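You operate a simulated robot arm through the tools that you are given. There is no shell and no other tool. Be economical: measure what you need, move in short steps, check, and stop when the job is done.

You run a simulated two-armed robot. Do the job below in one go: nothing can be reset, and whatever is moved stays where it is left.

JOB
Measure the green roller: under 19.5 mm it goes in the red tray, else in the black tray.
Fine: hold the block down as you lift it out; leave the caliper open.

Only the result counts: the job must be done as asked and must still hold three seconds after the hand-in. Knocking over, shifting, dropping, spilling or breaking anything else fails it.

ROBOT AND FRAMES
Two 7-joint arms with two-finger parallel grippers on one trunk, on a base that drives. Base frame: it is fixed to the floor where the robot stands at the start and does not move with it; the origin is under the middle of the robot, x ahead of it, y to its left, z up; the surface under the hand at the start is at about z = 880. Readings come in mm, degrees, newtons and seconds.
The left shoulder is at the start at [33, 101, 1211], the right one opposite. With the tool pointing down near the work surface each hand reaches from about 180 to 500 mm from the robot's upright axis, wherever it stands, measured 20 degrees to its own side. Places, roughly: black tray [400, -600, 900]; caliper slide [400, 0, 900]; gap of the caliper [500, 0, 900]; red tray [500, 200, 900]. Payload 2.4 kg a hand.
The tool frame of a hand sits at the grasp point between the pads (the TCP): z along the fingers, y along the line on which they close. The tips reach 24 mm beyond it. The gripper opens to 68 mm. The fingers are 17 mm wide and 10 mm thick; the gripper's body (40 by 70 mm) begins 41 mm behind the TCP.
Orientation is that of the tool frame in the base frame, as a unit quaternion [w, x, y, z]. With the fingers straight down and closing along the base's y, the tool's x points along the base's -x, its y along +y and its z along -z.

CONTROLS
- The arms move only by the tool move_arm. It takes "left_motion", "right_motion" or both (then of equal length, played together; a hand with none holds still); each is a list that holds one entry, the list of rows, each a list of 7 numbers: the shift along the tool's x, y, z in units of 400 mm (1.0 is 400 mm), then the turn, a rotation vector about the tool's x, y, z in units of 120 degrees (1.0 is 120 degrees), then the opening, from 0 (shut) to 1 (fully open). In form: [[[dx, dy, dz, wx, wy, wz, fingers], ...]]. A call has 1 to 12 rows; each row is the pose to reach, as a shift and turn from the pose commanded when the call began, along the tool's axes at that moment. A call with a number of a shift or a turn outside -1 to 1 is refused whole. A row lasts 0.2 s, in which the tool goes at most 50 mm and 8.6 degrees; a call with a longer step from one row to the next is refused whole, and so is a gripper value outside its range. Where a pose cannot be reached the arm comes as near as it can. A force on the tool above 60 N (or 10 N above the force at the start of the call, whichever is more), or a blocked arm, ends the call early, and 0.2 s more pass. The fingers move at their own pace (about 72 mm/s each) and stop on an object; they squeeze with about 24 N. The grip force told is the motor's: it shows also when the fingers shut on nothing. Time passes only in rows, and 0.2 s behind the last, so rows that repeat a pose let the fingers close. It gives the time, the measured TCP pose, the force on the tool (base axes), the opening and the grip force at its end, in the units of the frame above (readings bear some noise), with the torque about the TCP (base axes, N m) and any sound that the robot's microphone picked up.
- Cameras (640 x 400 px; columns grow to the right, rows downward): "scene" is now at [98.9, -50.7, 1371.8]; the picture's right is [-0.53, -0.85, 0.00], its down [-0.51, 0.32, -0.80] and it looks along [0.68, -0.42, -0.60] (base axes); focal length 249 px, centre (320, 200). "left" rides on the left gripper at [84, -11, -75] in its tool frame; the picture's right is [0.13, 0.99, 0.00], its down [-0.60, 0.08, -0.79] and it looks along [-0.79, 0.10, 0.61] (tool axes); focal length 251 px, centre (320, 200). "right" rides on the right gripper at [84, 11, -75] in its tool frame; the picture's right is [-0.13, 0.99, 0.00], its down [-0.60, -0.08, -0.79] and it looks along [-0.79, -0.10, 0.61] (tool axes); focal length 251 px, centre (320, 200).
- capture(camera): a new picture of that camera. No time passes.
- raise_lower(by): slides the trunk up (or, below 0, down) by that many mm; the arms and the scene camera ride with it, the base frame stays. It gives what a move gives, with no picture.
- drive_base(legs): drives the robot by 1 to 6 legs, each [ahead, left, turn to the left] in mm, mm and degrees, along the robot's own axes; the way and the turn of a leg run together, so that a leg with both is an arc; at most 1500 mm and 180 degrees a leg. The arms and the cameras ride along, it lands a little off, and it stops where it bumps. It gives what a move gives.
- head_to(pan, tilt): turns the head with the scene camera to pan (to the left, within 86 degrees either way) and tilt (down, from -29 to 69), counted from straight ahead of the robot. It gives what a move gives.
- measure_at(camera, pixels): for up to 12 pixels [column, row] of the newest picture of that camera ("zoom" is the newest enlarged one), the place [x, y, z] in the base frame of the surface seen there, good to about 2 mm, but the place of the scene camera against the robot may be out by one fixed shift of up to 12 mm in any direction. No time passes.
- inspect(camera, box): a new picture of the part [left, top, right, bottom] of that camera's present view, enlarged. No time passes.
- close_job(): hands the job in; it is judged then, once.

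Keep the steps short. Do not move on a guess: measure, check each grasp and each placing, and mend mistakes. In all there are 80 turns and 70 pictures (those below and enlarged ones count). Leave the grippers open and the arms clear of the work at the hand-in unless told otherwise, and finish with a single line.

The tools are called after "Call:" as a command line: name --argument value ..., lists and objects as JSON in quotes. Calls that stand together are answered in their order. move_arm: Moves the arms, as the interface text tells. Its arguments: {"type":"object","properties":{"left_motion":{"type":"array"},"right_motion":{"type":"array"}},"required":[]} The other tools are called the same way: raise_lower (by) slides the trunk up or down; drive_base (legs) drives the base; head_to (pan, tilt) turns the head that bears the scene camera; capture (camera) takes a picture; measure_at (camera, pixels) gives the place of the surface under pixels of a picture; inspect (camera, box) takes an enlarged picture of a part of a camera's view; close_job () hands the job in.

At the start:

```text
clock: 0.0
left_eef_pos: [326.2, 9.6, 1167.5]
left_tool_rot: [0.0, 0.0, 1.0, 0.0]
left_force: [0.3, 0.9, -1.6]
left_wrist_torque: [0.02, 0.01, 0.0]
left_gripper_width: 68.4
left_grip_force: 0.1
right_eef_pos: [330.9, -287.9, 1160.8]
right_tool_rot: [0.0, 0.0, 1.0, -0.001]
right_force: [0.6, 0.4, 0.2]
right_wrist_torque: [-0.01, 0.0, 0.01]
right_gripper_width: 67.8
right_grip_force: 0.0
trunk travel left (down, up): [-425.0, 424.0]
robot x, y, heading: [-0.9, 0.8, 0.0]
head pan, tilt: [-32.0, 36.7]
```

scene: 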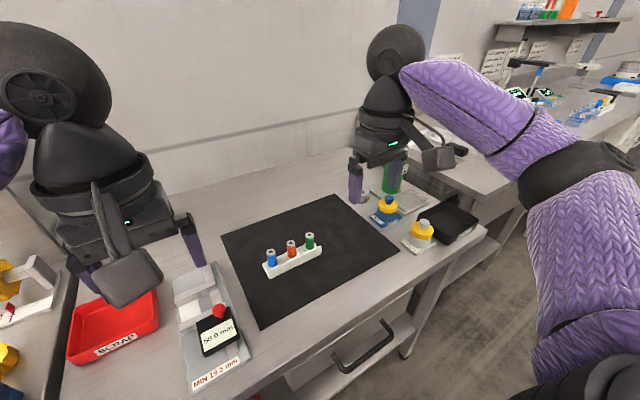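
right: 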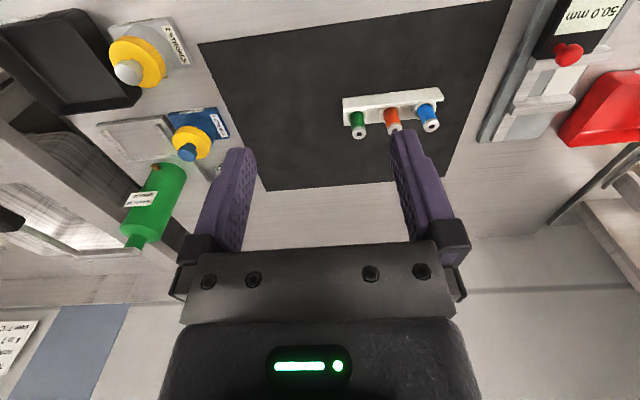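
left: 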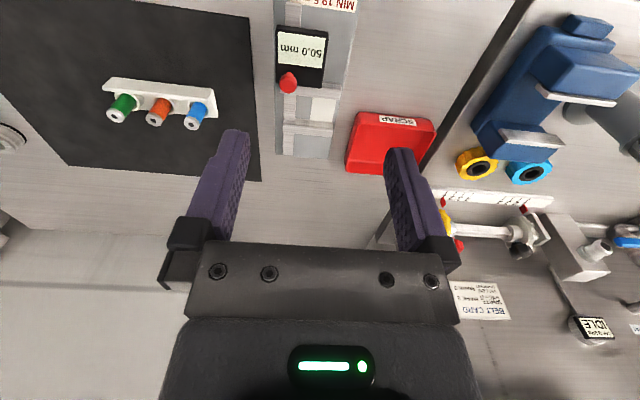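

I see a white block with blue, orange and green rollers, a caliper reading 50.0 mm and a red tray. I'll zoom in on the block and the caliper first.

Call:
inspect --camera "scene" --box '[240, 215, 350, 285]'

Call:
inspect --camera "scene" --box '[150, 250, 270, 395]'

Call:
measure_at --camera "scene" --pixels '[[310, 234], [291, 242], [271, 250], [320, 250], [267, 272], [300, 290], [218, 310], [190, 285], [195, 310], [115, 320], [455, 220], [220, 340]]'

Call:
measure_at --camera "left" --pixels '[[120, 116], [155, 120], [193, 124], [288, 84], [310, 105], [306, 145], [295, 125], [390, 140], [110, 82], [215, 95], [315, 20], [345, 20]]'

Call:
measure_at --camera "right" --pixels '[[359, 132], [394, 127], [431, 124], [345, 101], [438, 91], [568, 55], [60, 50]]'

```text
5.71 times, centred on (295, 250) of scene
```

zoom: 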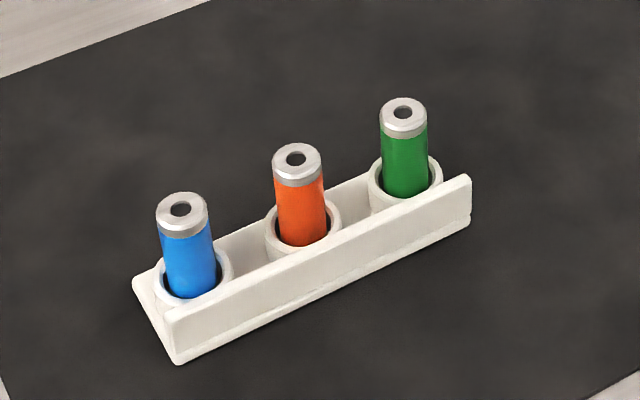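

```text
2.76 times, centred on (210, 322) of scene
```

zoom: 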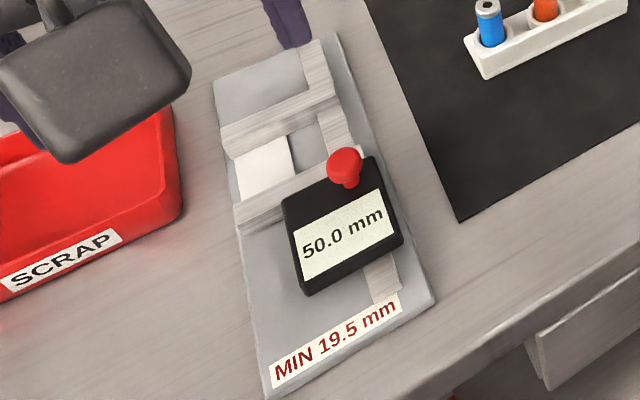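

```text
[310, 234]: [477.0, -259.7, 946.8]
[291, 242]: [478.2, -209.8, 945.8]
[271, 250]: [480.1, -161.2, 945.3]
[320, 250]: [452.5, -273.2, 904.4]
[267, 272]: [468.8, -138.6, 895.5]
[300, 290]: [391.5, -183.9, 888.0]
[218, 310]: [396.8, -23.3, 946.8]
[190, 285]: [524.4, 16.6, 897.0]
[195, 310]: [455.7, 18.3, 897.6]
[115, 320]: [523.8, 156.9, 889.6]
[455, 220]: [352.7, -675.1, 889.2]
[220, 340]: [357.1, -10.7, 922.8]
```

```text
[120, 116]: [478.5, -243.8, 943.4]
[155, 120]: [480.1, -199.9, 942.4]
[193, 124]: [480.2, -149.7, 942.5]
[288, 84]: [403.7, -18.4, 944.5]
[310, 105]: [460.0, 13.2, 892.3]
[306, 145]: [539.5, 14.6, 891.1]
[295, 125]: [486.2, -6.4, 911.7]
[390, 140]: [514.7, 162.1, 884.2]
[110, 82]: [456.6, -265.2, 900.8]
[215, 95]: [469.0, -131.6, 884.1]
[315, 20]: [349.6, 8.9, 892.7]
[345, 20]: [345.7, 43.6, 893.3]
```

```text
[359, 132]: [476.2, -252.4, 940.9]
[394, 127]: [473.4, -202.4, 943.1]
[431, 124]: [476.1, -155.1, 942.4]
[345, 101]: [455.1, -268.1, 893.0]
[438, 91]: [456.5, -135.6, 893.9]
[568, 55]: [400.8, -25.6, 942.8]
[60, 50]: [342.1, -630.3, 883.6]
```

The block is at about x 477 and y −140 to −265, which is far for both hands. I'll measure the bench edge before driving.

Call:
measure_at --camera "scene" --pixels '[[340, 320], [265, 365], [430, 280], [340, 345], [375, 350], [345, 370]]'

Call:
drive_base --legs '[[0, -200, 0]]'

```text
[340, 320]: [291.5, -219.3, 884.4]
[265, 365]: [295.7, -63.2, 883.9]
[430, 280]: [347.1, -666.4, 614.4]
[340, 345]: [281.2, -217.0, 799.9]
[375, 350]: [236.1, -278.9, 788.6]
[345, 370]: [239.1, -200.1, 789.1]
```

```text
clock: 1.6
left_eef_pos: [325.5, -190.7, 1166.2]
left_tool_rot: [0.0, 0.0, 1.0, 0.001]
left_force: [-0.7, 0.2, 0.1]
left_wrist_torque: [0.01, -0.01, 0.02]
left_gripper_width: 67.8
left_grip_force: 0.1
right_eef_pos: [332.1, -489.0, 1161.9]
right_tool_rot: [0.0, -0.002, 1.0, 0.001]
right_force: [0.8, 0.5, 0.3]
right_wrist_torque: [0.05, 0.03, -0.01]
right_gripper_width: 68.0
right_grip_force: 0.0
trunk travel left (down, up): [-425.0, 424.0]
robot x, y, heading: [0.3, -198.5, 0.4]
head pan, tilt: [-32.0, 36.7]
```

The bench handle reaches x≈236, so I won't go forward. I'll move both hands toward the block, still high up, and use the wrist cameras.

Call:
move_arm --right_motion '[[[-0.028, 0.083, 0.042, 0, 0, 0, 1], [-0.057, 0.166, 0.085, 0, 0, 0, 1], [-0.085, 0.25, 0.127, 0, 0, 0, 1], [-0.113, 0.332, 0.17, 0, 0, 0, 1], [-0.142, 0.415, 0.212, 0, 0, 0, 1], [-0.17, 0.4975, 0.255, 0, 0, 0, 1]]]' --left_motion '[[[-0.023, 0.08, 0.02, 0, 0, 0, 1], [-0.046, 0.16, 0.04, 0, 0, 0, 1], [-0.069, 0.22, 0.06, 0, 0, 0, 1], [-0.092, 0.28, 0.08, 0, 0, 0, 1], [-0.115, 0.3, 0.1, 0, 0, 0, 1], [-0.138, 0.325, 0.12, 0, 0, 0, 1]]]'

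Call:
capture --camera "right"

Call:
capture --camera "left"

```text
clock: 3.0
left_eef_pos: [381.9, -58.9, 1118.2]
left_tool_rot: [0.0, -0.002, 1.0, 0.0]
left_force: [0.9, -0.3, -0.4]
left_wrist_torque: [0.01, 0.01, 0.0]
left_gripper_width: 68.1
left_grip_force: 0.1
right_eef_pos: [400.0, -288.4, 1057.9]
right_tool_rot: [-0.001, -0.002, 1.0, -0.002]
right_force: [0.7, 0.6, 0.3]
right_wrist_torque: [0.0, 0.0, -0.01]
right_gripper_width: 67.9
right_grip_force: 0.1
trunk travel left (down, up): [-425.0, 424.0]
robot x, y, heading: [0.7, -198.1, 0.1]
head pan, tilt: [-32.0, 36.7]
```

```text
64 pictures are left
```

right: 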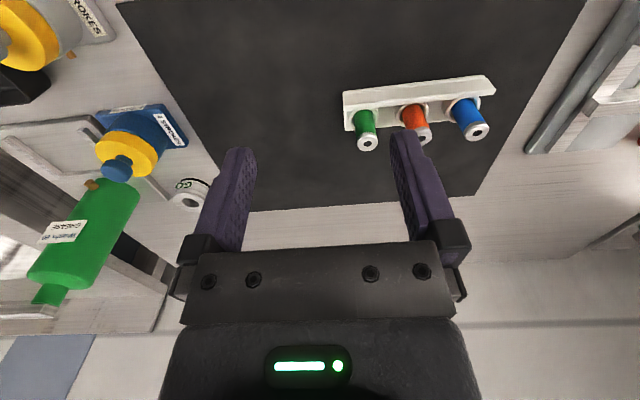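

```text
63 pictures are left
```

left: 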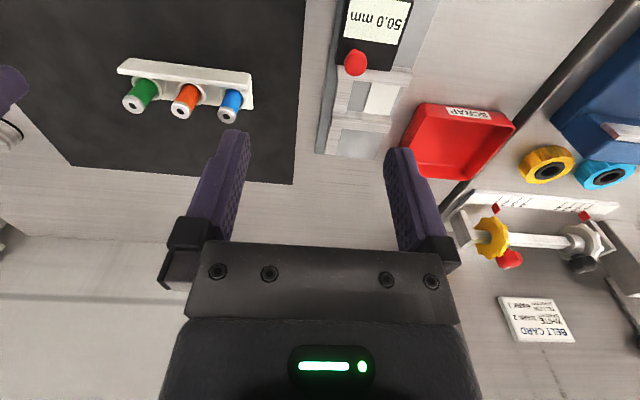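

I'll zoom in on the block and measure it.

Call:
inspect --camera "right" --box '[330, 60, 510, 172]'

Call:
measure_at --camera "right" --pixels '[[368, 142], [423, 137], [477, 132], [346, 100], [492, 86]]'

```text
3.56 times, centred on (420, 116) of right
```

zoom: 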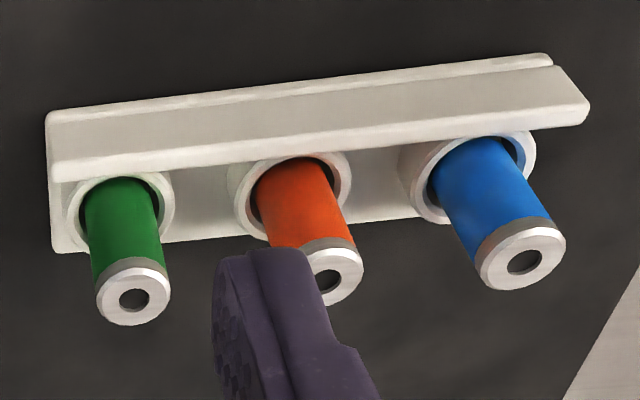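

```text
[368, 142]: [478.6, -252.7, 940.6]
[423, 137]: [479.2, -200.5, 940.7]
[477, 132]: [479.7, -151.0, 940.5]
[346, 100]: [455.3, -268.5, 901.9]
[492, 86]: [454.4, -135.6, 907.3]
```

Call:
measure_at --camera "zoom" --pixels '[[205, 210], [210, 235], [70, 245], [378, 190], [375, 215], [300, 148], [300, 95], [168, 215], [235, 180], [134, 310], [100, 295], [168, 295]]'

Call:
measure_at --camera "left" --pixels '[[132, 106], [182, 113], [226, 117], [118, 68], [250, 78], [252, 104], [205, 102], [355, 62], [340, 118], [340, 145], [350, 100], [375, 100]]'

Call:
inspect --camera "left" --box '[300, 0, 460, 170]'

```text
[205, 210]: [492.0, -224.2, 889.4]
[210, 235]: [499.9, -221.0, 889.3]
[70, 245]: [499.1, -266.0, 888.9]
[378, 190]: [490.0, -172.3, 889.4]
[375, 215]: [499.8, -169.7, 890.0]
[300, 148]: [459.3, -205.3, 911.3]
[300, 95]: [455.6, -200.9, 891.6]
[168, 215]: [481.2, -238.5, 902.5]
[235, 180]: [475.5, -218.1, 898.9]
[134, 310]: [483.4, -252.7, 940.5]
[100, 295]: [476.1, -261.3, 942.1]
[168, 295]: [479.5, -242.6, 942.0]
```

```text
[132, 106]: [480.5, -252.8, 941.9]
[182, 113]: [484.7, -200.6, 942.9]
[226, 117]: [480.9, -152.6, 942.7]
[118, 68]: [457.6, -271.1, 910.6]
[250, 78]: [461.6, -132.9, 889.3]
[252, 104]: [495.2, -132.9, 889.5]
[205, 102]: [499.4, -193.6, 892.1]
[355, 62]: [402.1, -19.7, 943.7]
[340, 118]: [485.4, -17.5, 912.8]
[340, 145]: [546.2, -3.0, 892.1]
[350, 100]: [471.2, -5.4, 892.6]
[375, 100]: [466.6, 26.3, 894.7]
```

```text
2.35 times, centred on (380, 85) of left
```

zoom: 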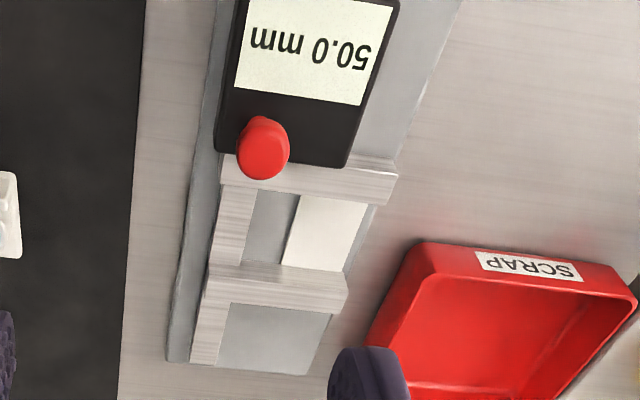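

Block geometry as measured:
- The plate top is at z 889 and the front wall top is at about z 911, x≈459.
- The rollers stand at x 479.5, y −252, −201 and −151, with tops at z 941.

My plan is for the left hand, leaning to the left, to press its closed tips on the wall top near the green roller while the right hand lifts. First I'll yaw the left hand 90° and bring the right hand over green, still high.

Call:
move_arm --left_motion '[[[0, 0, 0, 0, 0, 0.068, 0.6], [0, 0, 0, 0, 0, 0.136, 0.2], [0, 0, 0, 0, 0, 0.204, 0], [0, 0, 0, 0, 0, 0.272, 0], [0, 0, 0, 0, 0, 0.34, 0], [0, 0, 0, 0, 0, 0.408, 0], [0, 0, 0, 0, 0, 0.476, 0], [0, 0, 0, 0, 0, 0.544, 0], [0, 0, 0, 0, 0, 0.612, 0], [0, 0, 0, 0, 0, 0.681, 0], [0, 0, 0, 0, 0, 0.75, 0], [0, 0, 0, 0, 0, 0.75, 0]]]' --right_motion '[[[-0.02, 0.009, 0.012, 0, 0, 0, 1], [-0.04, 0.018, 0.024, 0, 0, 0, 0.9], [-0.06, 0.027, 0.036, 0, 0, 0, 0.8], [-0.08, 0.036, 0.048, 0, 0, 0, 0.7], [-0.1, 0.045, 0.06, 0, 0, 0, 0.6], [-0.12, 0.054, 0.072, 0, 0, 0, 0.55], [-0.14, 0.063, 0.084, 0, 0, 0, 0.55], [-0.16, 0.072, 0.096, 0, 0, 0, 0.55], [-0.18, 0.081, 0.108, 0, 0, 0, 0.55], [-0.199, 0.09, 0.12, 0, 0, 0, 0.55], [-0.199, 0.09, 0.12, 0, 0, 0, 0.55], [-0.199, 0.09, 0.12, 0, 0, 0, 0.55]]]'

Call:
capture --camera "right"

Call:
capture --camera "scene"

```text
clock: 4.5
left_eef_pos: [381.9, -60.3, 1119.4]
left_tool_rot: [0.005, 0.419, 0.908, -0.004]
left_force: [1.8, -1.4, -1.4]
left_wrist_torque: [-0.04, -0.06, -0.01]
left_gripper_width: 0.1
left_grip_force: 23.5
right_eef_pos: [448.0, -266.4, 1027.3]
right_tool_rot: [0.001, -0.001, 1.0, -0.001]
right_force: [0.2, 0.1, -0.2]
right_wrist_torque: [-0.02, 0.0, 0.03]
right_gripper_width: 37.4
right_grip_force: 0.0
trunk travel left (down, up): [-425.0, 424.0]
robot x, y, heading: [-1.8, -200.2, 0.2]
head pan, tilt: [-32.0, 36.7]
stopped in row 7 (left hand): the force on the tool passed its limit at 92 N (the readings are from after the stop); the commanded pose is now the measured one
```

```text
60 pictures are left
```

right: 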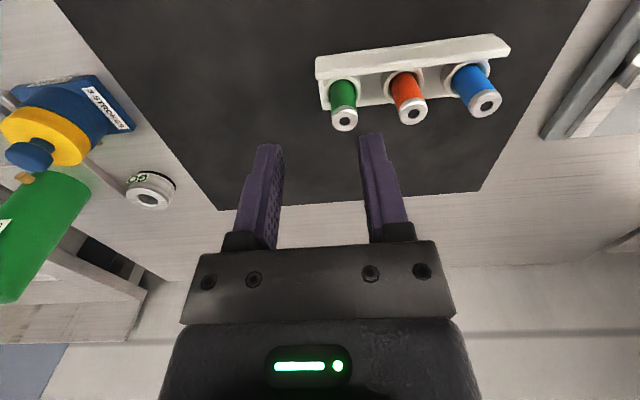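

```text
59 pictures are left
```

scene: 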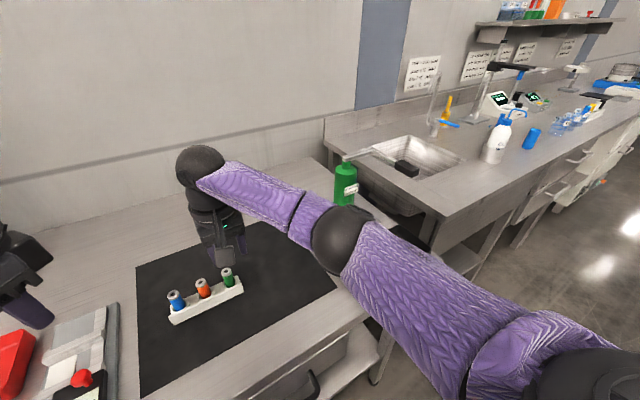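

The left hand stopped when its fingers snapped shut; the forces are back near zero. I'll finish its yaw and center the right hand over green.

Call:
move_arm --left_motion '[[[0, 0, 0, 0, 0, 0.067, 0], [0, 0, 0, 0, 0, 0.135, 0], [0, 0, 0, 0, 0, 0.202, 0], [0, 0, 0, 0, 0, 0.27, 0], [0, 0, 0, 0, 0, 0.337, 0], [0, 0, 0, 0, 0, 0.337, 0]]]' --right_motion '[[[-0.016, 0.007, 0.008, 0, 0, 0, 0.55], [-0.032, 0.014, 0.016, 0, 0, 0, 0.55], [-0.048, 0.021, 0.024, 0, 0, 0, 0.55], [-0.064, 0.028, 0.032, 0, 0, 0, 0.55], [-0.079, 0.035, 0.043, 0, 0, 0, 0.55], [-0.079, 0.035, 0.043, 0, 0, 0, 0.55]]]'

Call:
capture --camera "right"

```text
clock: 4.8
left_eef_pos: [383.9, -62.6, 1118.3]
left_tool_rot: [0.01, 0.431, 0.902, -0.007]
left_force: [6.5, -3.4, -6.4]
left_wrist_torque: [-0.23, 0.0, -0.19]
left_gripper_width: 0.1
left_grip_force: 23.9
right_eef_pos: [451.0, -265.9, 1028.0]
right_tool_rot: [0.0, -0.002, 1.0, 0.0]
right_force: [-0.5, 0.4, 0.1]
right_wrist_torque: [0.01, -0.02, -0.01]
right_gripper_width: 37.5
right_grip_force: 0.0
trunk travel left (down, up): [-425.0, 424.0]
robot x, y, heading: [-0.3, -202.9, 0.0]
head pan, tilt: [-32.0, 36.7]
stopped in row 1 (left hand): the force on the tool passed its limit at 98 N (the readings are from after the stop); the commanded pose is now the measured one
```

```text
58 pictures are left
```

right: 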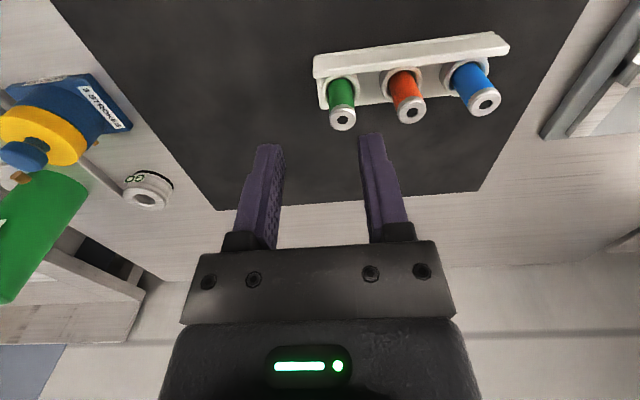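

The left wrist is blocked from yawing further, probably by its own forearm. I'll turn the head to look.

Call:
head_to --pan 10 --tilt 30

Call:
capture --camera "scene"

```text
clock: 5.9
left_eef_pos: [383.4, -62.6, 1118.0]
left_tool_rot: [0.009, 0.431, 0.902, -0.007]
left_force: [4.2, -11.6, -7.3]
left_wrist_torque: [0.32, -0.19, 0.43]
left_gripper_width: 0.0
left_grip_force: 23.5
right_eef_pos: [451.2, -267.0, 1026.7]
right_tool_rot: [0.0, -0.002, 1.0, 0.0]
right_force: [0.1, 0.1, -1.1]
right_wrist_torque: [0.0, 0.03, -0.01]
right_gripper_width: 37.4
right_grip_force: 0.1
trunk travel left (down, up): [-425.0, 424.0]
robot x, y, heading: [-1.1, -198.1, -0.2]
head pan, tilt: [10.0, 30.0]
```

```text
57 pictures are left
```

scene: 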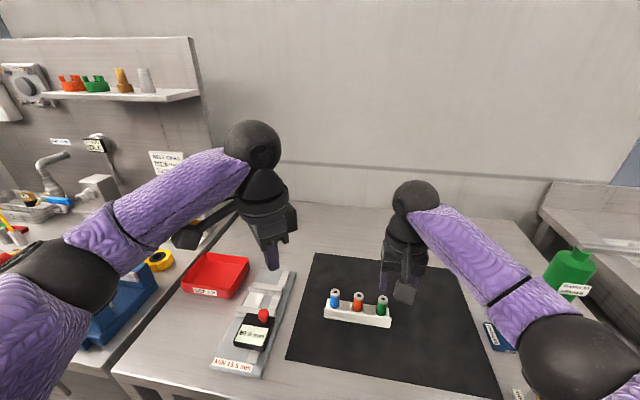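

The left camera touches its own forearm. I'll back its yaw off by 11° and, instead of a full 90°, lean the hand diagonally from the front left. In the same call I'll finish centering the right hand over green.

Call:
move_arm --left_motion '[[[0, 0, 0, 0, 0, -0.045, 0], [0, 0, 0, 0, 0, -0.09, 0], [0, 0, 0, 0, 0, -0.09, 0], [0, 0, 0, 0, 0, -0.09, 0]]]' --right_motion '[[[-0.024, 0.012, 0.022, 0, 0, 0, 0.55], [-0.048, 0.024, 0.045, 0, 0, 0, 0.55], [-0.071, 0.035, 0.068, 0, 0, 0, 0.55], [-0.071, 0.035, 0.068, 0, 0, 0, 0.55]]]'

Call:
capture --camera "right"

```text
clock: 6.9
left_eef_pos: [382.1, -61.7, 1119.3]
left_tool_rot: [0.009, 0.344, 0.939, -0.008]
left_force: [-0.3, 0.5, 0.0]
left_wrist_torque: [-0.02, -0.01, -0.02]
left_gripper_width: 0.0
left_grip_force: 23.8
right_eef_pos: [478.4, -253.0, 1000.5]
right_tool_rot: [0.0, -0.001, 1.0, 0.0]
right_force: [-0.5, -0.2, 1.1]
right_wrist_torque: [0.0, -0.02, -0.01]
right_gripper_width: 37.4
right_grip_force: 0.1
trunk travel left (down, up): [-425.0, 424.0]
robot x, y, heading: [0.5, -200.4, 0.2]
head pan, tilt: [10.0, 30.0]
```

```text
56 pictures are left
```

right: 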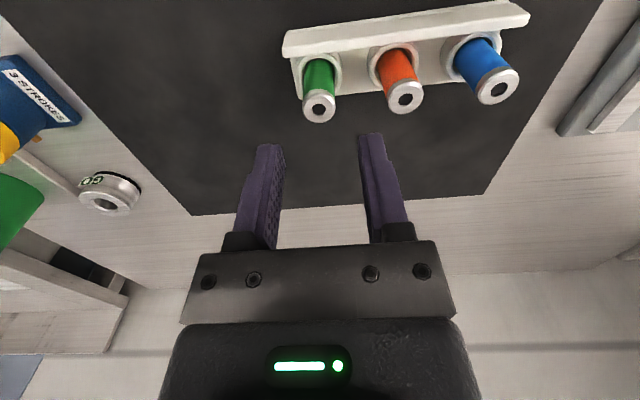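

The right hand reads [478, −253], above green. I'll measure again from this closer view, and start leaning the left hand toward the block while staying high.

Call:
measure_at --camera "right" --pixels '[[319, 113], [319, 98], [306, 100], [333, 100], [404, 106], [360, 48], [360, 53], [360, 40], [286, 55], [435, 30], [435, 42]]'

Call:
move_arm --left_motion '[[[-0.034, -0.021, 0.042, 0, -0.0655, 0, 0], [-0.069, -0.042, 0.084, 0, -0.131, 0, 0], [-0.103, -0.063, 0.126, 0, -0.196, 0, 0], [-0.138, -0.084, 0.168, 0, -0.262, 0, 0], [-0.172, -0.105, 0.21, 0, -0.327, 0, 0], [-0.207, -0.126, 0.252, 0, -0.393, 0, 0], [-0.241, -0.147, 0.275, 0, -0.458, 0, 0], [-0.241, -0.147, 0.275, 0, -0.458, 0, 0]]]'

Call:
capture --camera "scene"

Call:
capture --camera "left"

```text
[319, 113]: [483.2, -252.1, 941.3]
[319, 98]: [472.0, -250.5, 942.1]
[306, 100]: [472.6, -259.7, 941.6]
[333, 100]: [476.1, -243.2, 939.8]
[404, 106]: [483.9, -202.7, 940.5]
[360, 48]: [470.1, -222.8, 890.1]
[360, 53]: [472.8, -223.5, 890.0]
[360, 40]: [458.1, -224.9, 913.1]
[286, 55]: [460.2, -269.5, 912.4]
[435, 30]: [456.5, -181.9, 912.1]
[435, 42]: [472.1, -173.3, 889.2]
```

```text
clock: 8.7
left_eef_pos: [419.1, -171.5, 1012.1]
left_tool_rot: [0.442, 0.301, 0.829, -0.166]
left_force: [0.0, -0.5, -0.3]
left_wrist_torque: [-0.01, 0.01, 0.03]
left_gripper_width: 0.0
left_grip_force: 23.2
right_eef_pos: [478.4, -251.5, 1000.1]
right_tool_rot: [0.0, -0.002, 1.0, 0.0]
right_force: [0.4, 0.2, 0.2]
right_wrist_torque: [0.03, 0.0, 0.0]
right_gripper_width: 37.8
right_grip_force: 0.0
trunk travel left (down, up): [-425.0, 424.0]
robot x, y, heading: [1.9, -199.7, 0.1]
head pan, tilt: [10.0, 30.0]
```

```text
55 pictures are left
```

scene: 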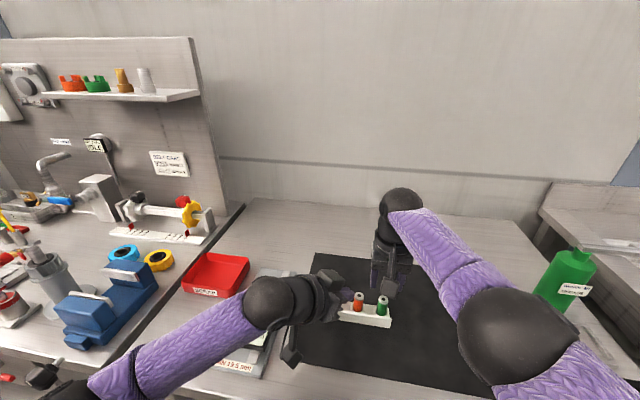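

```text
54 pictures are left
```

left: 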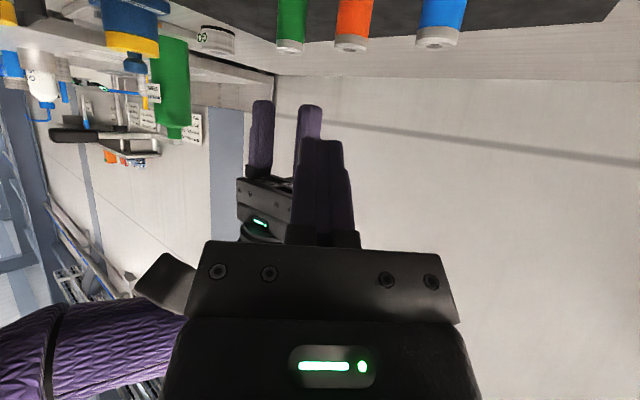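

The left hand has a good lean. The wall top is at z≈912, x 456–460, and green's center is at [478.5, −251.5]. I'll bring the left tips 20 mm above the wall between green and orange, and lower the right fingers around green.

Call:
move_arm --left_motion '[[[0.016, -0.004, 0.041, 0, 0, 0, 0], [0.032, -0.008, 0.082, 0, 0, 0, 0], [0.047, -0.011, 0.122, 0, 0, 0, 0], [0.063, -0.015, 0.163, 0, 0, 0, 0], [0.063, -0.015, 0.163, 0, 0, 0, 0], [0.063, -0.015, 0.163, 0, 0, 0, 0]]]' --right_motion '[[[0, 0, 0.03, 0, 0, 0, 0.5], [0, 0, 0.06, 0, 0, 0, 0.47], [0, 0, 0.09, 0, 0, 0, 0.47], [0, 0, 0.12, 0, 0, 0, 0.47], [0, 0, 0.15, 0, 0, 0, 0.47], [0, 0, 0.165, 0, 0, 0, 0.47]]]'

Call:
inspect --camera "scene" --box '[270, 230, 430, 340]'

Call:
capture --camera "left"

Call:
capture --camera "right"

```text
clock: 10.1
left_eef_pos: [446.2, -203.1, 954.8]
left_tool_rot: [0.44, 0.301, 0.829, -0.166]
left_force: [-0.3, -1.8, -0.7]
left_wrist_torque: [0.01, 0.01, 0.03]
left_gripper_width: 0.1
left_grip_force: 23.6
right_eef_pos: [473.1, -255.9, 941.5]
right_tool_rot: [0.0, -0.002, 1.0, -0.001]
right_force: [0.5, -0.1, -0.6]
right_wrist_torque: [0.02, -0.01, 0.0]
right_gripper_width: 31.7
right_grip_force: 0.0
right hand out of reach, approached as far as the arm can: row 4, 5, 6
trunk travel left (down, up): [-425.0, 424.0]
robot x, y, heading: [0.2, -198.1, 0.2]
head pan, tilt: [10.0, 30.0]
```

```text
3.64 times, centred on (350, 285) of scene
```

zoom: 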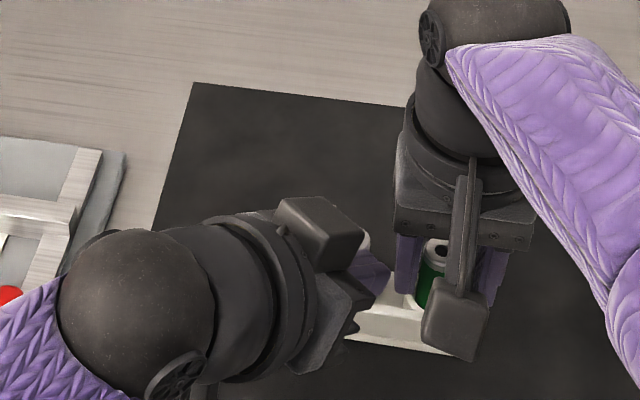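

```text
52 pictures are left
```

left: 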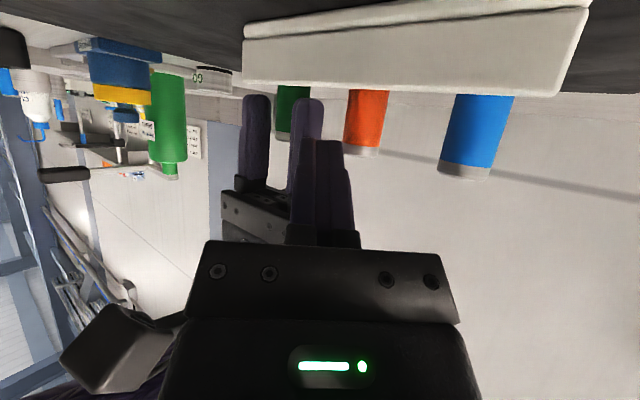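

```text
51 pictures are left
```

right: 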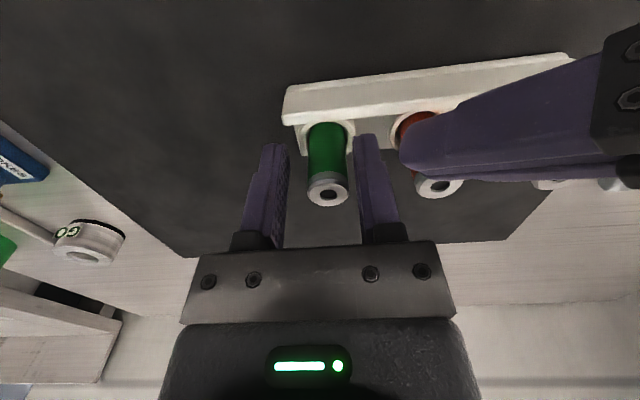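

The right arm is out of reach by about 7 mm, and lowering the shoulders will help. I'll raise both hands by 60 mm, then lower the trunk by 60 mm.

Call:
move_arm --left_motion '[[[-0.042, 0, -0.028, 0, 0, 0, 0], [-0.083, 0, -0.056, 0, 0, 0, 0], [-0.125, 0, -0.083, 0, 0, 0, 0], [-0.125, 0, -0.083, 0, 0, 0, 0]]]' --right_motion '[[[0, 0, -0.05, 0, 0, 0, 0.47], [0, 0, -0.1, 0, 0, 0, 0.47], [0, 0, -0.15, 0, 0, 0, 0.47], [0, 0, -0.15, 0, 0, 0, 0.47]]]'

Call:
raise_lower --by -60

```text
clock: 11.1
left_eef_pos: [447.0, -201.9, 1014.9]
left_tool_rot: [0.44, 0.301, 0.829, -0.166]
left_force: [0.2, -0.3, 0.1]
left_wrist_torque: [0.02, 0.01, -0.03]
left_gripper_width: 0.1
left_grip_force: 23.8
right_eef_pos: [471.6, -255.1, 1001.2]
right_tool_rot: [0.0, -0.002, 1.0, 0.0]
right_force: [0.2, 0.3, 0.7]
right_wrist_torque: [-0.02, 0.01, 0.0]
right_gripper_width: 31.8
right_grip_force: 0.0
trunk travel left (down, up): [-425.0, 424.0]
robot x, y, heading: [2.1, -202.0, 0.3]
head pan, tilt: [10.0, 30.0]
```

```text
clock: 12.1
left_eef_pos: [446.6, -202.4, 954.9]
left_tool_rot: [0.441, 0.302, 0.829, -0.166]
left_force: [0.2, 0.6, 0.4]
left_wrist_torque: [-0.01, 0.0, 0.0]
left_gripper_width: 0.3
left_grip_force: 24.1
right_eef_pos: [472.0, -256.4, 940.9]
right_tool_rot: [0.0, -0.002, 1.0, 0.0]
right_force: [0.2, 0.4, 1.4]
right_wrist_torque: [0.0, 0.02, -0.03]
right_gripper_width: 31.7
right_grip_force: 0.0
trunk travel left (down, up): [-365.0, 484.0]
robot x, y, heading: [-2.0, -202.4, 0.2]
head pan, tilt: [10.0, 30.0]
```

Now I'll adjust the right hand onto green's center.

Call:
move_arm --right_motion '[[[-0.008, 0.006, 0.0, 0, 0, 0, 0.47], [-0.016, 0.011, 0.006, 0, 0, 0, 0.47], [-0.016, 0.011, 0.014, 0, 0, 0, 0.47], [-0.016, 0.011, 0.014, 0, 0, 0, 0.47]]]'

Call:
capture --camera "right"

```text
clock: 13.1
left_eef_pos: [446.2, -202.0, 954.8]
left_tool_rot: [0.441, 0.301, 0.829, -0.165]
left_force: [-0.7, 0.2, 0.4]
left_wrist_torque: [-0.01, 0.0, 0.02]
left_gripper_width: 0.0
left_grip_force: 23.6
right_eef_pos: [477.3, -249.9, 937.1]
right_tool_rot: [-0.001, -0.002, 1.0, 0.001]
right_force: [-0.6, -0.5, -0.8]
right_wrist_torque: [-0.04, -0.01, 0.0]
right_gripper_width: 32.2
right_grip_force: 0.1
trunk travel left (down, up): [-365.0, 484.0]
robot x, y, heading: [-0.9, -196.6, 0.2]
head pan, tilt: [10.0, 30.0]
```

```text
50 pictures are left
```

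right: 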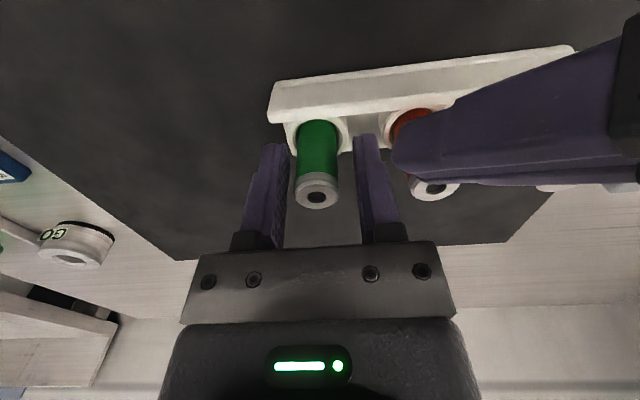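

Call:
measure_at --camera "right" --pixels '[[316, 206], [300, 185], [338, 185], [398, 152], [398, 168], [415, 140], [420, 180], [370, 95], [370, 72], [362, 145], [280, 150]]'

Call:
inspect --camera "right" --box '[240, 40, 480, 220]'

```text
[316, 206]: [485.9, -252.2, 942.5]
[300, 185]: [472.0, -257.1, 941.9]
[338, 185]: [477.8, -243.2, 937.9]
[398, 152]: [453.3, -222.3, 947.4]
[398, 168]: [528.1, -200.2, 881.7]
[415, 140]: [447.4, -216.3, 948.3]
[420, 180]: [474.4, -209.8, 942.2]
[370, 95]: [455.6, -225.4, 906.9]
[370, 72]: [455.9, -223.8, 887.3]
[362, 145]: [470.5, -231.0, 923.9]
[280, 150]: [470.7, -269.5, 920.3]
```

```text
2.22 times, centred on (360, 130) of right
```

zoom: 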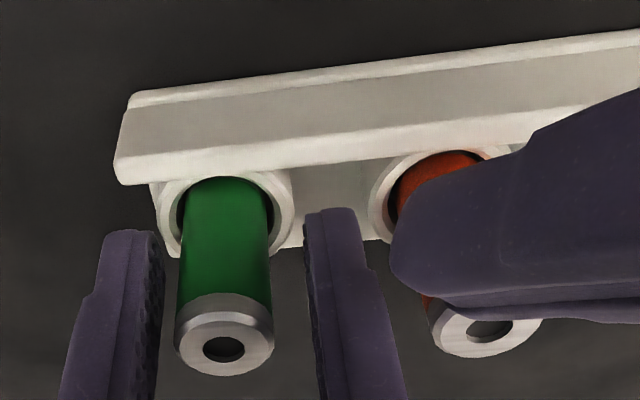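

The fingers' midpoint is at y≈−250 and the roller's at −251.5, which is close enough. Next I'll lower the left tips gently onto the wall top.

Call:
move_arm --left_motion '[[[0.0208, 0, 0.0139, 0, 0, 0, 0], [0.0375, 0, 0.025, 0, 0, 0, 0], [0.0396, 0, 0.0264, 0, 0, 0, 0], [0.0417, 0, 0.0278, 0, 0, 0, 0], [0.0437, 0, 0.0292, 0, 0, 0, 0], [0.0437, 0, 0.0292, 0, 0, 0, 0]]]' --right_motion '[[[0, -0.003, 0, 0, 0, 0, 0.47], [0, -0.003, 0, 0, 0, 0, 0.47], [0, -0.003, 0, 0, 0, 0, 0.47], [0, -0.003, 0, 0, 0, 0, 0.47], [0, -0.003, 0, 0, 0, 0, 0.47], [0, -0.003, 0, 0, 0, 0, 0.47]]]'

Call:
inspect --camera "right" --box '[240, 40, 480, 220]'

```text
clock: 14.5
left_eef_pos: [446.5, -201.7, 932.0]
left_tool_rot: [0.441, 0.301, 0.829, -0.166]
left_force: [0.4, 0.4, 2.7]
left_wrist_torque: [-0.02, -0.05, -0.01]
left_gripper_width: 0.0
left_grip_force: 23.6
right_eef_pos: [478.7, -252.7, 936.7]
right_tool_rot: [0.0, -0.001, 1.0, 0.0]
right_force: [-0.1, -0.5, -0.8]
right_wrist_torque: [0.01, 0.01, 0.0]
right_gripper_width: 32.2
right_grip_force: 0.1
trunk travel left (down, up): [-365.0, 484.0]
robot x, y, heading: [-2.4, -202.8, 0.4]
head pan, tilt: [10.0, 30.0]
```

```text
2.22 times, centred on (360, 130) of right
```

zoom: 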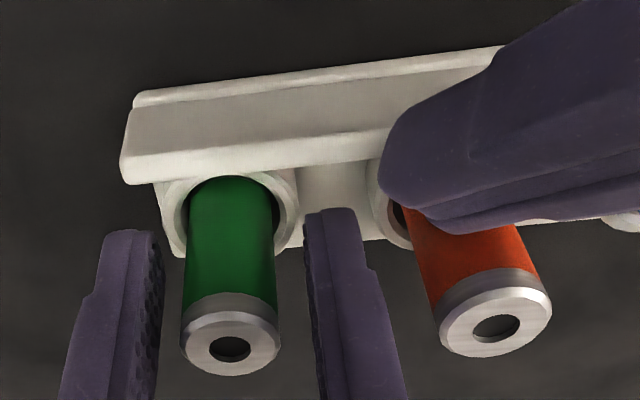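

The left tips have just touched the wall (2.7 N) and nothing has moved. I'll press down a little more.

Call:
move_arm --left_motion '[[[0.0021, 0, 0.0014, 0, 0, 0, 0], [0.0042, 0, 0.0028, 0, 0, 0, 0], [0.0062, 0, 0.0042, 0, 0, 0, 0], [0.0062, 0, 0.0042, 0, 0, 0, 0]]]'

```text
clock: 15.5
left_eef_pos: [445.7, -202.8, 931.6]
left_tool_rot: [0.444, 0.301, 0.827, -0.167]
left_force: [5.0, 2.0, 29.3]
left_wrist_torque: [-0.27, -0.44, 0.08]
left_gripper_width: 0.1
left_grip_force: 23.7
right_eef_pos: [477.6, -252.6, 936.9]
right_tool_rot: [0.001, -0.001, 1.0, 0.0]
right_force: [0.1, 0.1, -0.5]
right_wrist_torque: [-0.01, 0.01, -0.01]
right_gripper_width: 31.9
right_grip_force: 0.1
trunk travel left (down, up): [-365.0, 484.0]
robot x, y, heading: [0.3, -200.2, 0.1]
head pan, tilt: [10.0, 30.0]
```

29 N of downforce, and the block is steady. Now I'll grip green with the right hand.

Call:
move_arm --right_motion '[[[0, 0, 0, 0, 0, 0, 0.35], [0, 0, 0, 0, 0, 0, 0.3], [0, 0, 0, 0, 0, 0, 0.2], [0, 0, 0, 0, 0, 0, 0.1], [0, 0, 0, 0, 0, 0, 0]]]' --left_motion '[[[0.001, 0, 0.0007, 0, 0, 0, 0], [0.0021, 0, 0.0014, 0, 0, 0, 0], [0.0021, 0, 0.0014, 0, 0, 0, 0], [0.0021, 0, 0.0014, 0, 0, 0, 0], [0.0021, 0, 0.0014, 0, 0, 0, 0]]]'

```text
clock: 16.7
left_eef_pos: [446.2, -202.0, 932.8]
left_tool_rot: [0.445, 0.302, 0.826, -0.168]
left_force: [4.4, 2.5, 45.3]
left_wrist_torque: [-0.42, -0.6, 0.14]
left_gripper_width: 0.0
left_grip_force: 23.8
right_eef_pos: [476.3, -252.0, 936.8]
right_tool_rot: [0.001, -0.002, 1.0, 0.001]
right_force: [0.5, -0.6, -0.3]
right_wrist_torque: [-0.08, -0.02, 0.01]
right_gripper_width: 18.7
right_grip_force: 23.5
trunk travel left (down, up): [-365.0, 484.0]
robot x, y, heading: [2.4, -199.9, 0.2]
head pan, tilt: [10.0, 30.0]
```

The grip is on (width ≈18.7). Left is pressing with 45 N. I'll lift slowly.

Call:
move_arm --right_motion '[[[0, 0, -0.005, 0, 0, 0, 0], [0, 0, -0.01, 0, 0, 0, 0], [0, 0, -0.015, 0, 0, 0, 0], [0, 0, -0.02, 0, 0, 0, 0], [0, 0, -0.03, 0, 0, 0, 0], [0, 0, -0.04, 0, 0, 0, 0]]]'

Call:
capture --camera "right"

```text
clock: 18.1
left_eef_pos: [444.9, -202.4, 932.6]
left_tool_rot: [0.446, 0.301, 0.827, -0.166]
left_force: [2.6, 1.9, 44.5]
left_wrist_torque: [-0.42, -0.57, 0.11]
left_gripper_width: 0.0
left_grip_force: 23.3
right_eef_pos: [476.4, -252.3, 953.1]
right_tool_rot: [0.001, -0.002, 1.0, 0.0]
right_force: [0.1, 0.1, -1.3]
right_wrist_torque: [0.01, 0.01, 0.01]
right_gripper_width: 19.0
right_grip_force: 23.8
trunk travel left (down, up): [-365.0, 484.0]
robot x, y, heading: [1.5, -203.8, 0.3]
head pan, tilt: [10.0, 30.0]
```

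```text
47 pictures are left
```

right: 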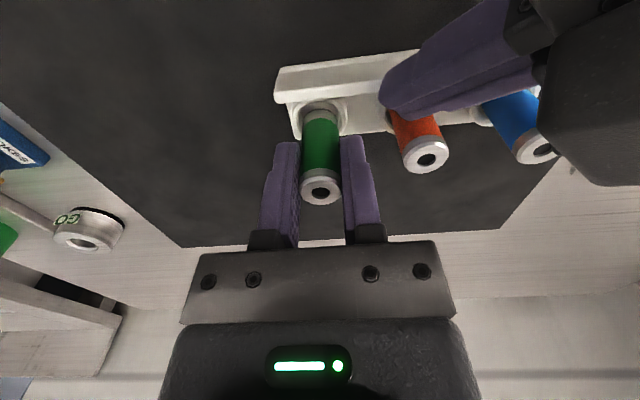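

Green slides up freely and the block stays put. I'll lift it fully clear while the left hand keeps holding.

Call:
move_arm --right_motion '[[[0, 0, -0.02, 0, 0, 0, 0], [0, 0, -0.05, 0, 0, 0, 0], [0, 0, -0.08, 0, 0, 0, 0], [0, 0, -0.12, 0, 0, 0, 0], [0, 0, -0.16, 0, 0, 0, 0], [0, 0, -0.2, 0, 0, 0, 0]]]'

Call:
capture --camera "right"

```text
clock: 19.5
left_eef_pos: [446.0, -203.4, 933.3]
left_tool_rot: [0.446, 0.302, 0.826, -0.167]
left_force: [2.6, 1.1, 43.7]
left_wrist_torque: [-0.39, -0.57, 0.08]
left_gripper_width: 0.0
left_grip_force: 24.0
right_eef_pos: [475.4, -252.1, 1033.8]
right_tool_rot: [0.001, -0.002, 1.0, -0.001]
right_force: [-0.6, -0.1, -1.5]
right_wrist_torque: [-0.02, 0.03, 0.01]
right_gripper_width: 18.8
right_grip_force: 24.1
trunk travel left (down, up): [-365.0, 484.0]
robot x, y, heading: [-1.0, -198.0, -0.0]
head pan, tilt: [10.0, 30.0]
```

```text
46 pictures are left
```

right: 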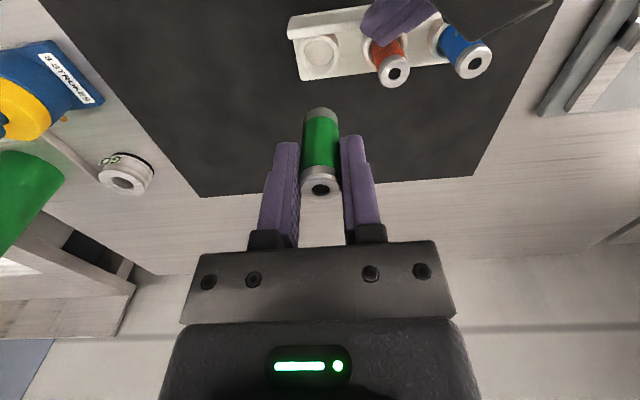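

Green is out. I'll lift the left hand straight off the wall, then up and away.

Call:
move_arm --left_motion '[[[-0.01, 0, -0.007, 0, 0, 0, 0], [-0.04, 0, -0.028, 0, 0, 0, 0], [-0.1, 0, -0.07, 0, 0, 0, 0], [-0.18, 0, -0.12, 0, 0, 0, 0], [-0.26, 0, -0.174, 0, 0, 0, 0], [-0.33, 0, -0.22, 0, 0, 0, 0]]]' --right_motion '[[[0, 0, 0, 0, 0, 0, 0], [0, 0, 0, 0, 0, 0, 0], [0, 0, -0.02, 0, 0, 0, 0], [0, 0, -0.04, 0, 0, 0, 0], [0, 0, -0.06, 0, 0, 0, 0], [0, 0, -0.08, 0, 0, 0, 0]]]'

Call:
inspect --camera "right" --box '[270, 60, 380, 210]'

Call:
capture --camera "scene"

```text
clock: 20.9
left_eef_pos: [447.7, -201.3, 1086.7]
left_tool_rot: [0.441, 0.301, 0.829, -0.165]
left_force: [-0.1, -0.2, 0.0]
left_wrist_torque: [-0.03, 0.0, -0.01]
left_gripper_width: 0.1
left_grip_force: 23.4
right_eef_pos: [478.0, -252.0, 1064.0]
right_tool_rot: [0.001, -0.002, 1.0, -0.001]
right_force: [0.1, -0.5, -0.7]
right_wrist_torque: [0.0, 0.02, -0.01]
right_gripper_width: 19.0
right_grip_force: 24.0
trunk travel left (down, up): [-365.0, 484.0]
robot x, y, heading: [0.9, -198.8, 0.2]
head pan, tilt: [10.0, 30.0]
```

```text
2.67 times, centred on (325, 135) of right
```

zoom: 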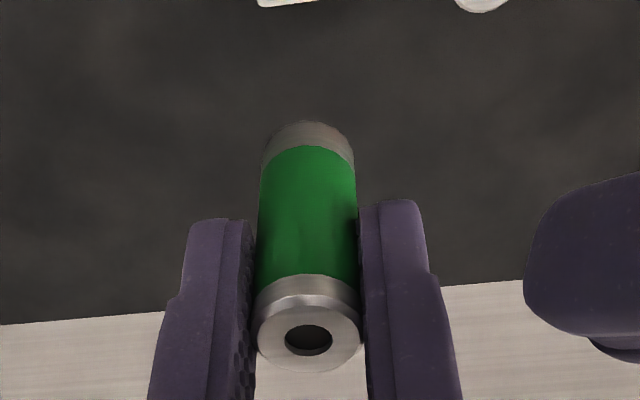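

```text
44 pictures are left
```

scene: 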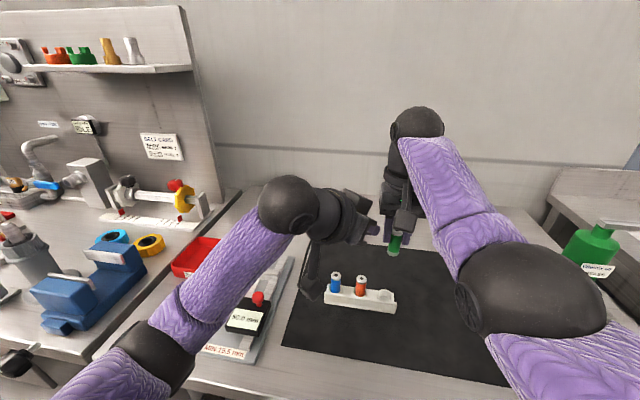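

The block is undisturbed and green is in hand, with metal caps at both ends. I'll pull the left hand back, upright and clear.

Call:
move_arm --left_motion '[[[0.0, 0, -0.06, 0, 0, 0, 0], [0.01, -0.002, -0.12, 0, 0.065, 0, 0], [0.025, -0.004, -0.18, 0, 0.13, 0, 0], [0.037, -0.006, -0.24, 0, 0.196, 0, 0], [0.05, -0.01, -0.3, 0, 0.262, 0, 0], [0.062, -0.013, -0.35, 0, 0.327, 0, 0], [0.075, -0.015, -0.396, 0, 0.393, 0, 0], [0.075, -0.015, -0.396, 0, 0.458, 0, 0], [0.075, -0.015, -0.396, 0, 0.458, 0, 0]]]'

Call:
drive_base --legs '[[0, 280, 0]]'

Call:
capture --camera "scene"

Call:
capture --camera "right"

```text
clock: 22.9
left_eef_pos: [331.5, -109.9, 1150.8]
left_tool_rot: [0.008, 0.344, 0.939, -0.009]
left_force: [0.9, -0.8, -0.1]
left_wrist_torque: [-0.02, 0.0, 0.03]
left_gripper_width: 0.1
left_grip_force: 23.8
right_eef_pos: [479.0, -252.3, 1064.1]
right_tool_rot: [0.0, -0.002, 1.0, -0.001]
right_force: [0.2, 0.0, -0.8]
right_wrist_torque: [-0.02, -0.02, -0.02]
right_gripper_width: 19.3
right_grip_force: 24.2
trunk travel left (down, up): [-365.0, 484.0]
robot x, y, heading: [2.5, -198.1, 0.3]
head pan, tilt: [10.0, 30.0]
```

```text
clock: 24.8
left_eef_pos: [330.3, 167.8, 1151.2]
left_tool_rot: [0.007, 0.345, 0.939, -0.007]
left_force: [0.6, 0.1, 0.7]
left_wrist_torque: [0.0, 0.0, -0.01]
left_gripper_width: 0.0
left_grip_force: 24.2
right_eef_pos: [477.9, 27.4, 1063.4]
right_tool_rot: [0.0, -0.001, 1.0, -0.001]
right_force: [-0.5, 0.4, -0.2]
right_wrist_torque: [-0.02, 0.04, -0.03]
right_gripper_width: 18.9
right_grip_force: 23.8
trunk travel left (down, up): [-365.0, 484.0]
robot x, y, heading: [2.6, 80.6, -0.0]
head pan, tilt: [10.0, 30.0]
```

```text
43 pictures are left
```

scene: 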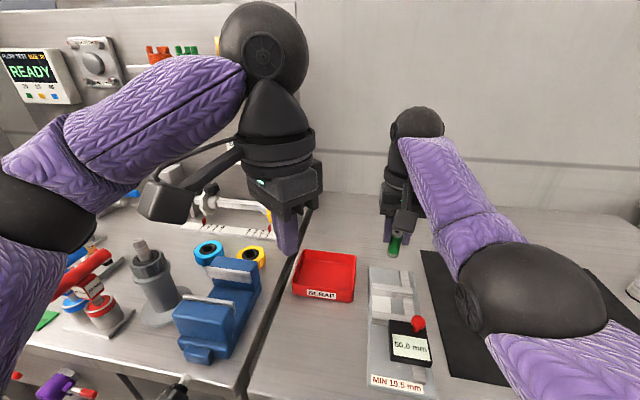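

```text
42 pictures are left
```

right: 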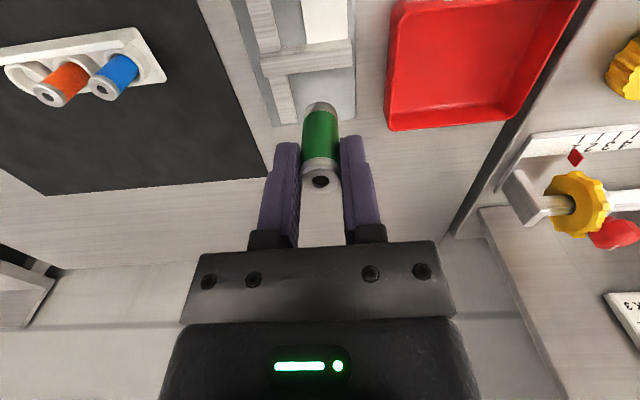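

The roller is now above the caliper area. I'll pull the right hand back by 90 mm to see the caliper gap.

Call:
move_arm --right_motion '[[[0.07, 0, 0, 0, 0, 0, 0], [0.15, 0, 0, 0, 0, 0, 0], [0.225, 0, 0, 0, 0, 0, 0], [0.225, 0, 0, 0, 0, 0, 0]]]'

Call:
capture --camera "right"

Call:
inspect --camera "scene" --box '[350, 220, 450, 390]'

```text
clock: 25.8
left_eef_pos: [330.3, 168.6, 1151.4]
left_tool_rot: [0.008, 0.344, 0.939, -0.007]
left_force: [-0.6, 0.2, 0.0]
left_wrist_torque: [0.0, 0.01, -0.01]
left_gripper_width: 0.0
left_grip_force: 23.4
right_eef_pos: [478.0, 26.4, 1064.0]
right_tool_rot: [0.0, -0.001, 1.0, 0.0]
right_force: [-0.3, -0.3, -0.5]
right_wrist_torque: [0.01, 0.01, -0.01]
right_gripper_width: 19.0
right_grip_force: 24.1
right hand out of reach, approached as far as the arm can: row 1, 2, 3, 4
trunk travel left (down, up): [-365.0, 484.0]
robot x, y, heading: [-1.2, 78.5, 0.3]
head pan, tilt: [10.0, 30.0]
```

```text
41 pictures are left
```

right: 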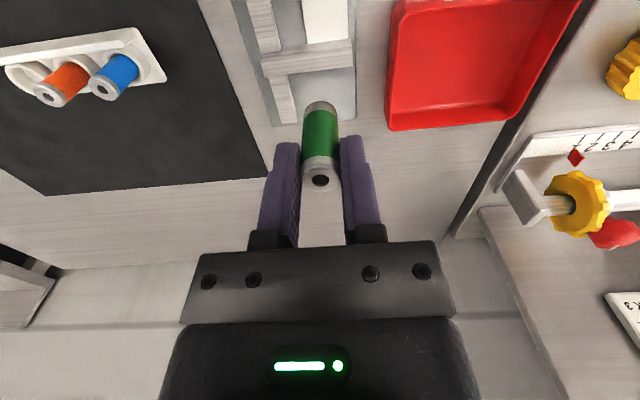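

```text
2.35 times, centred on (400, 305) of scene
```

zoom: 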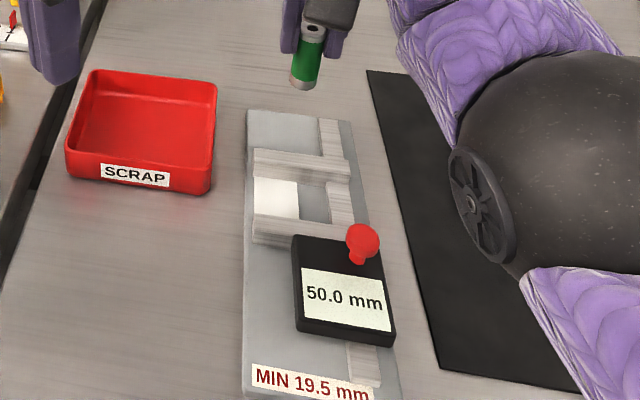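

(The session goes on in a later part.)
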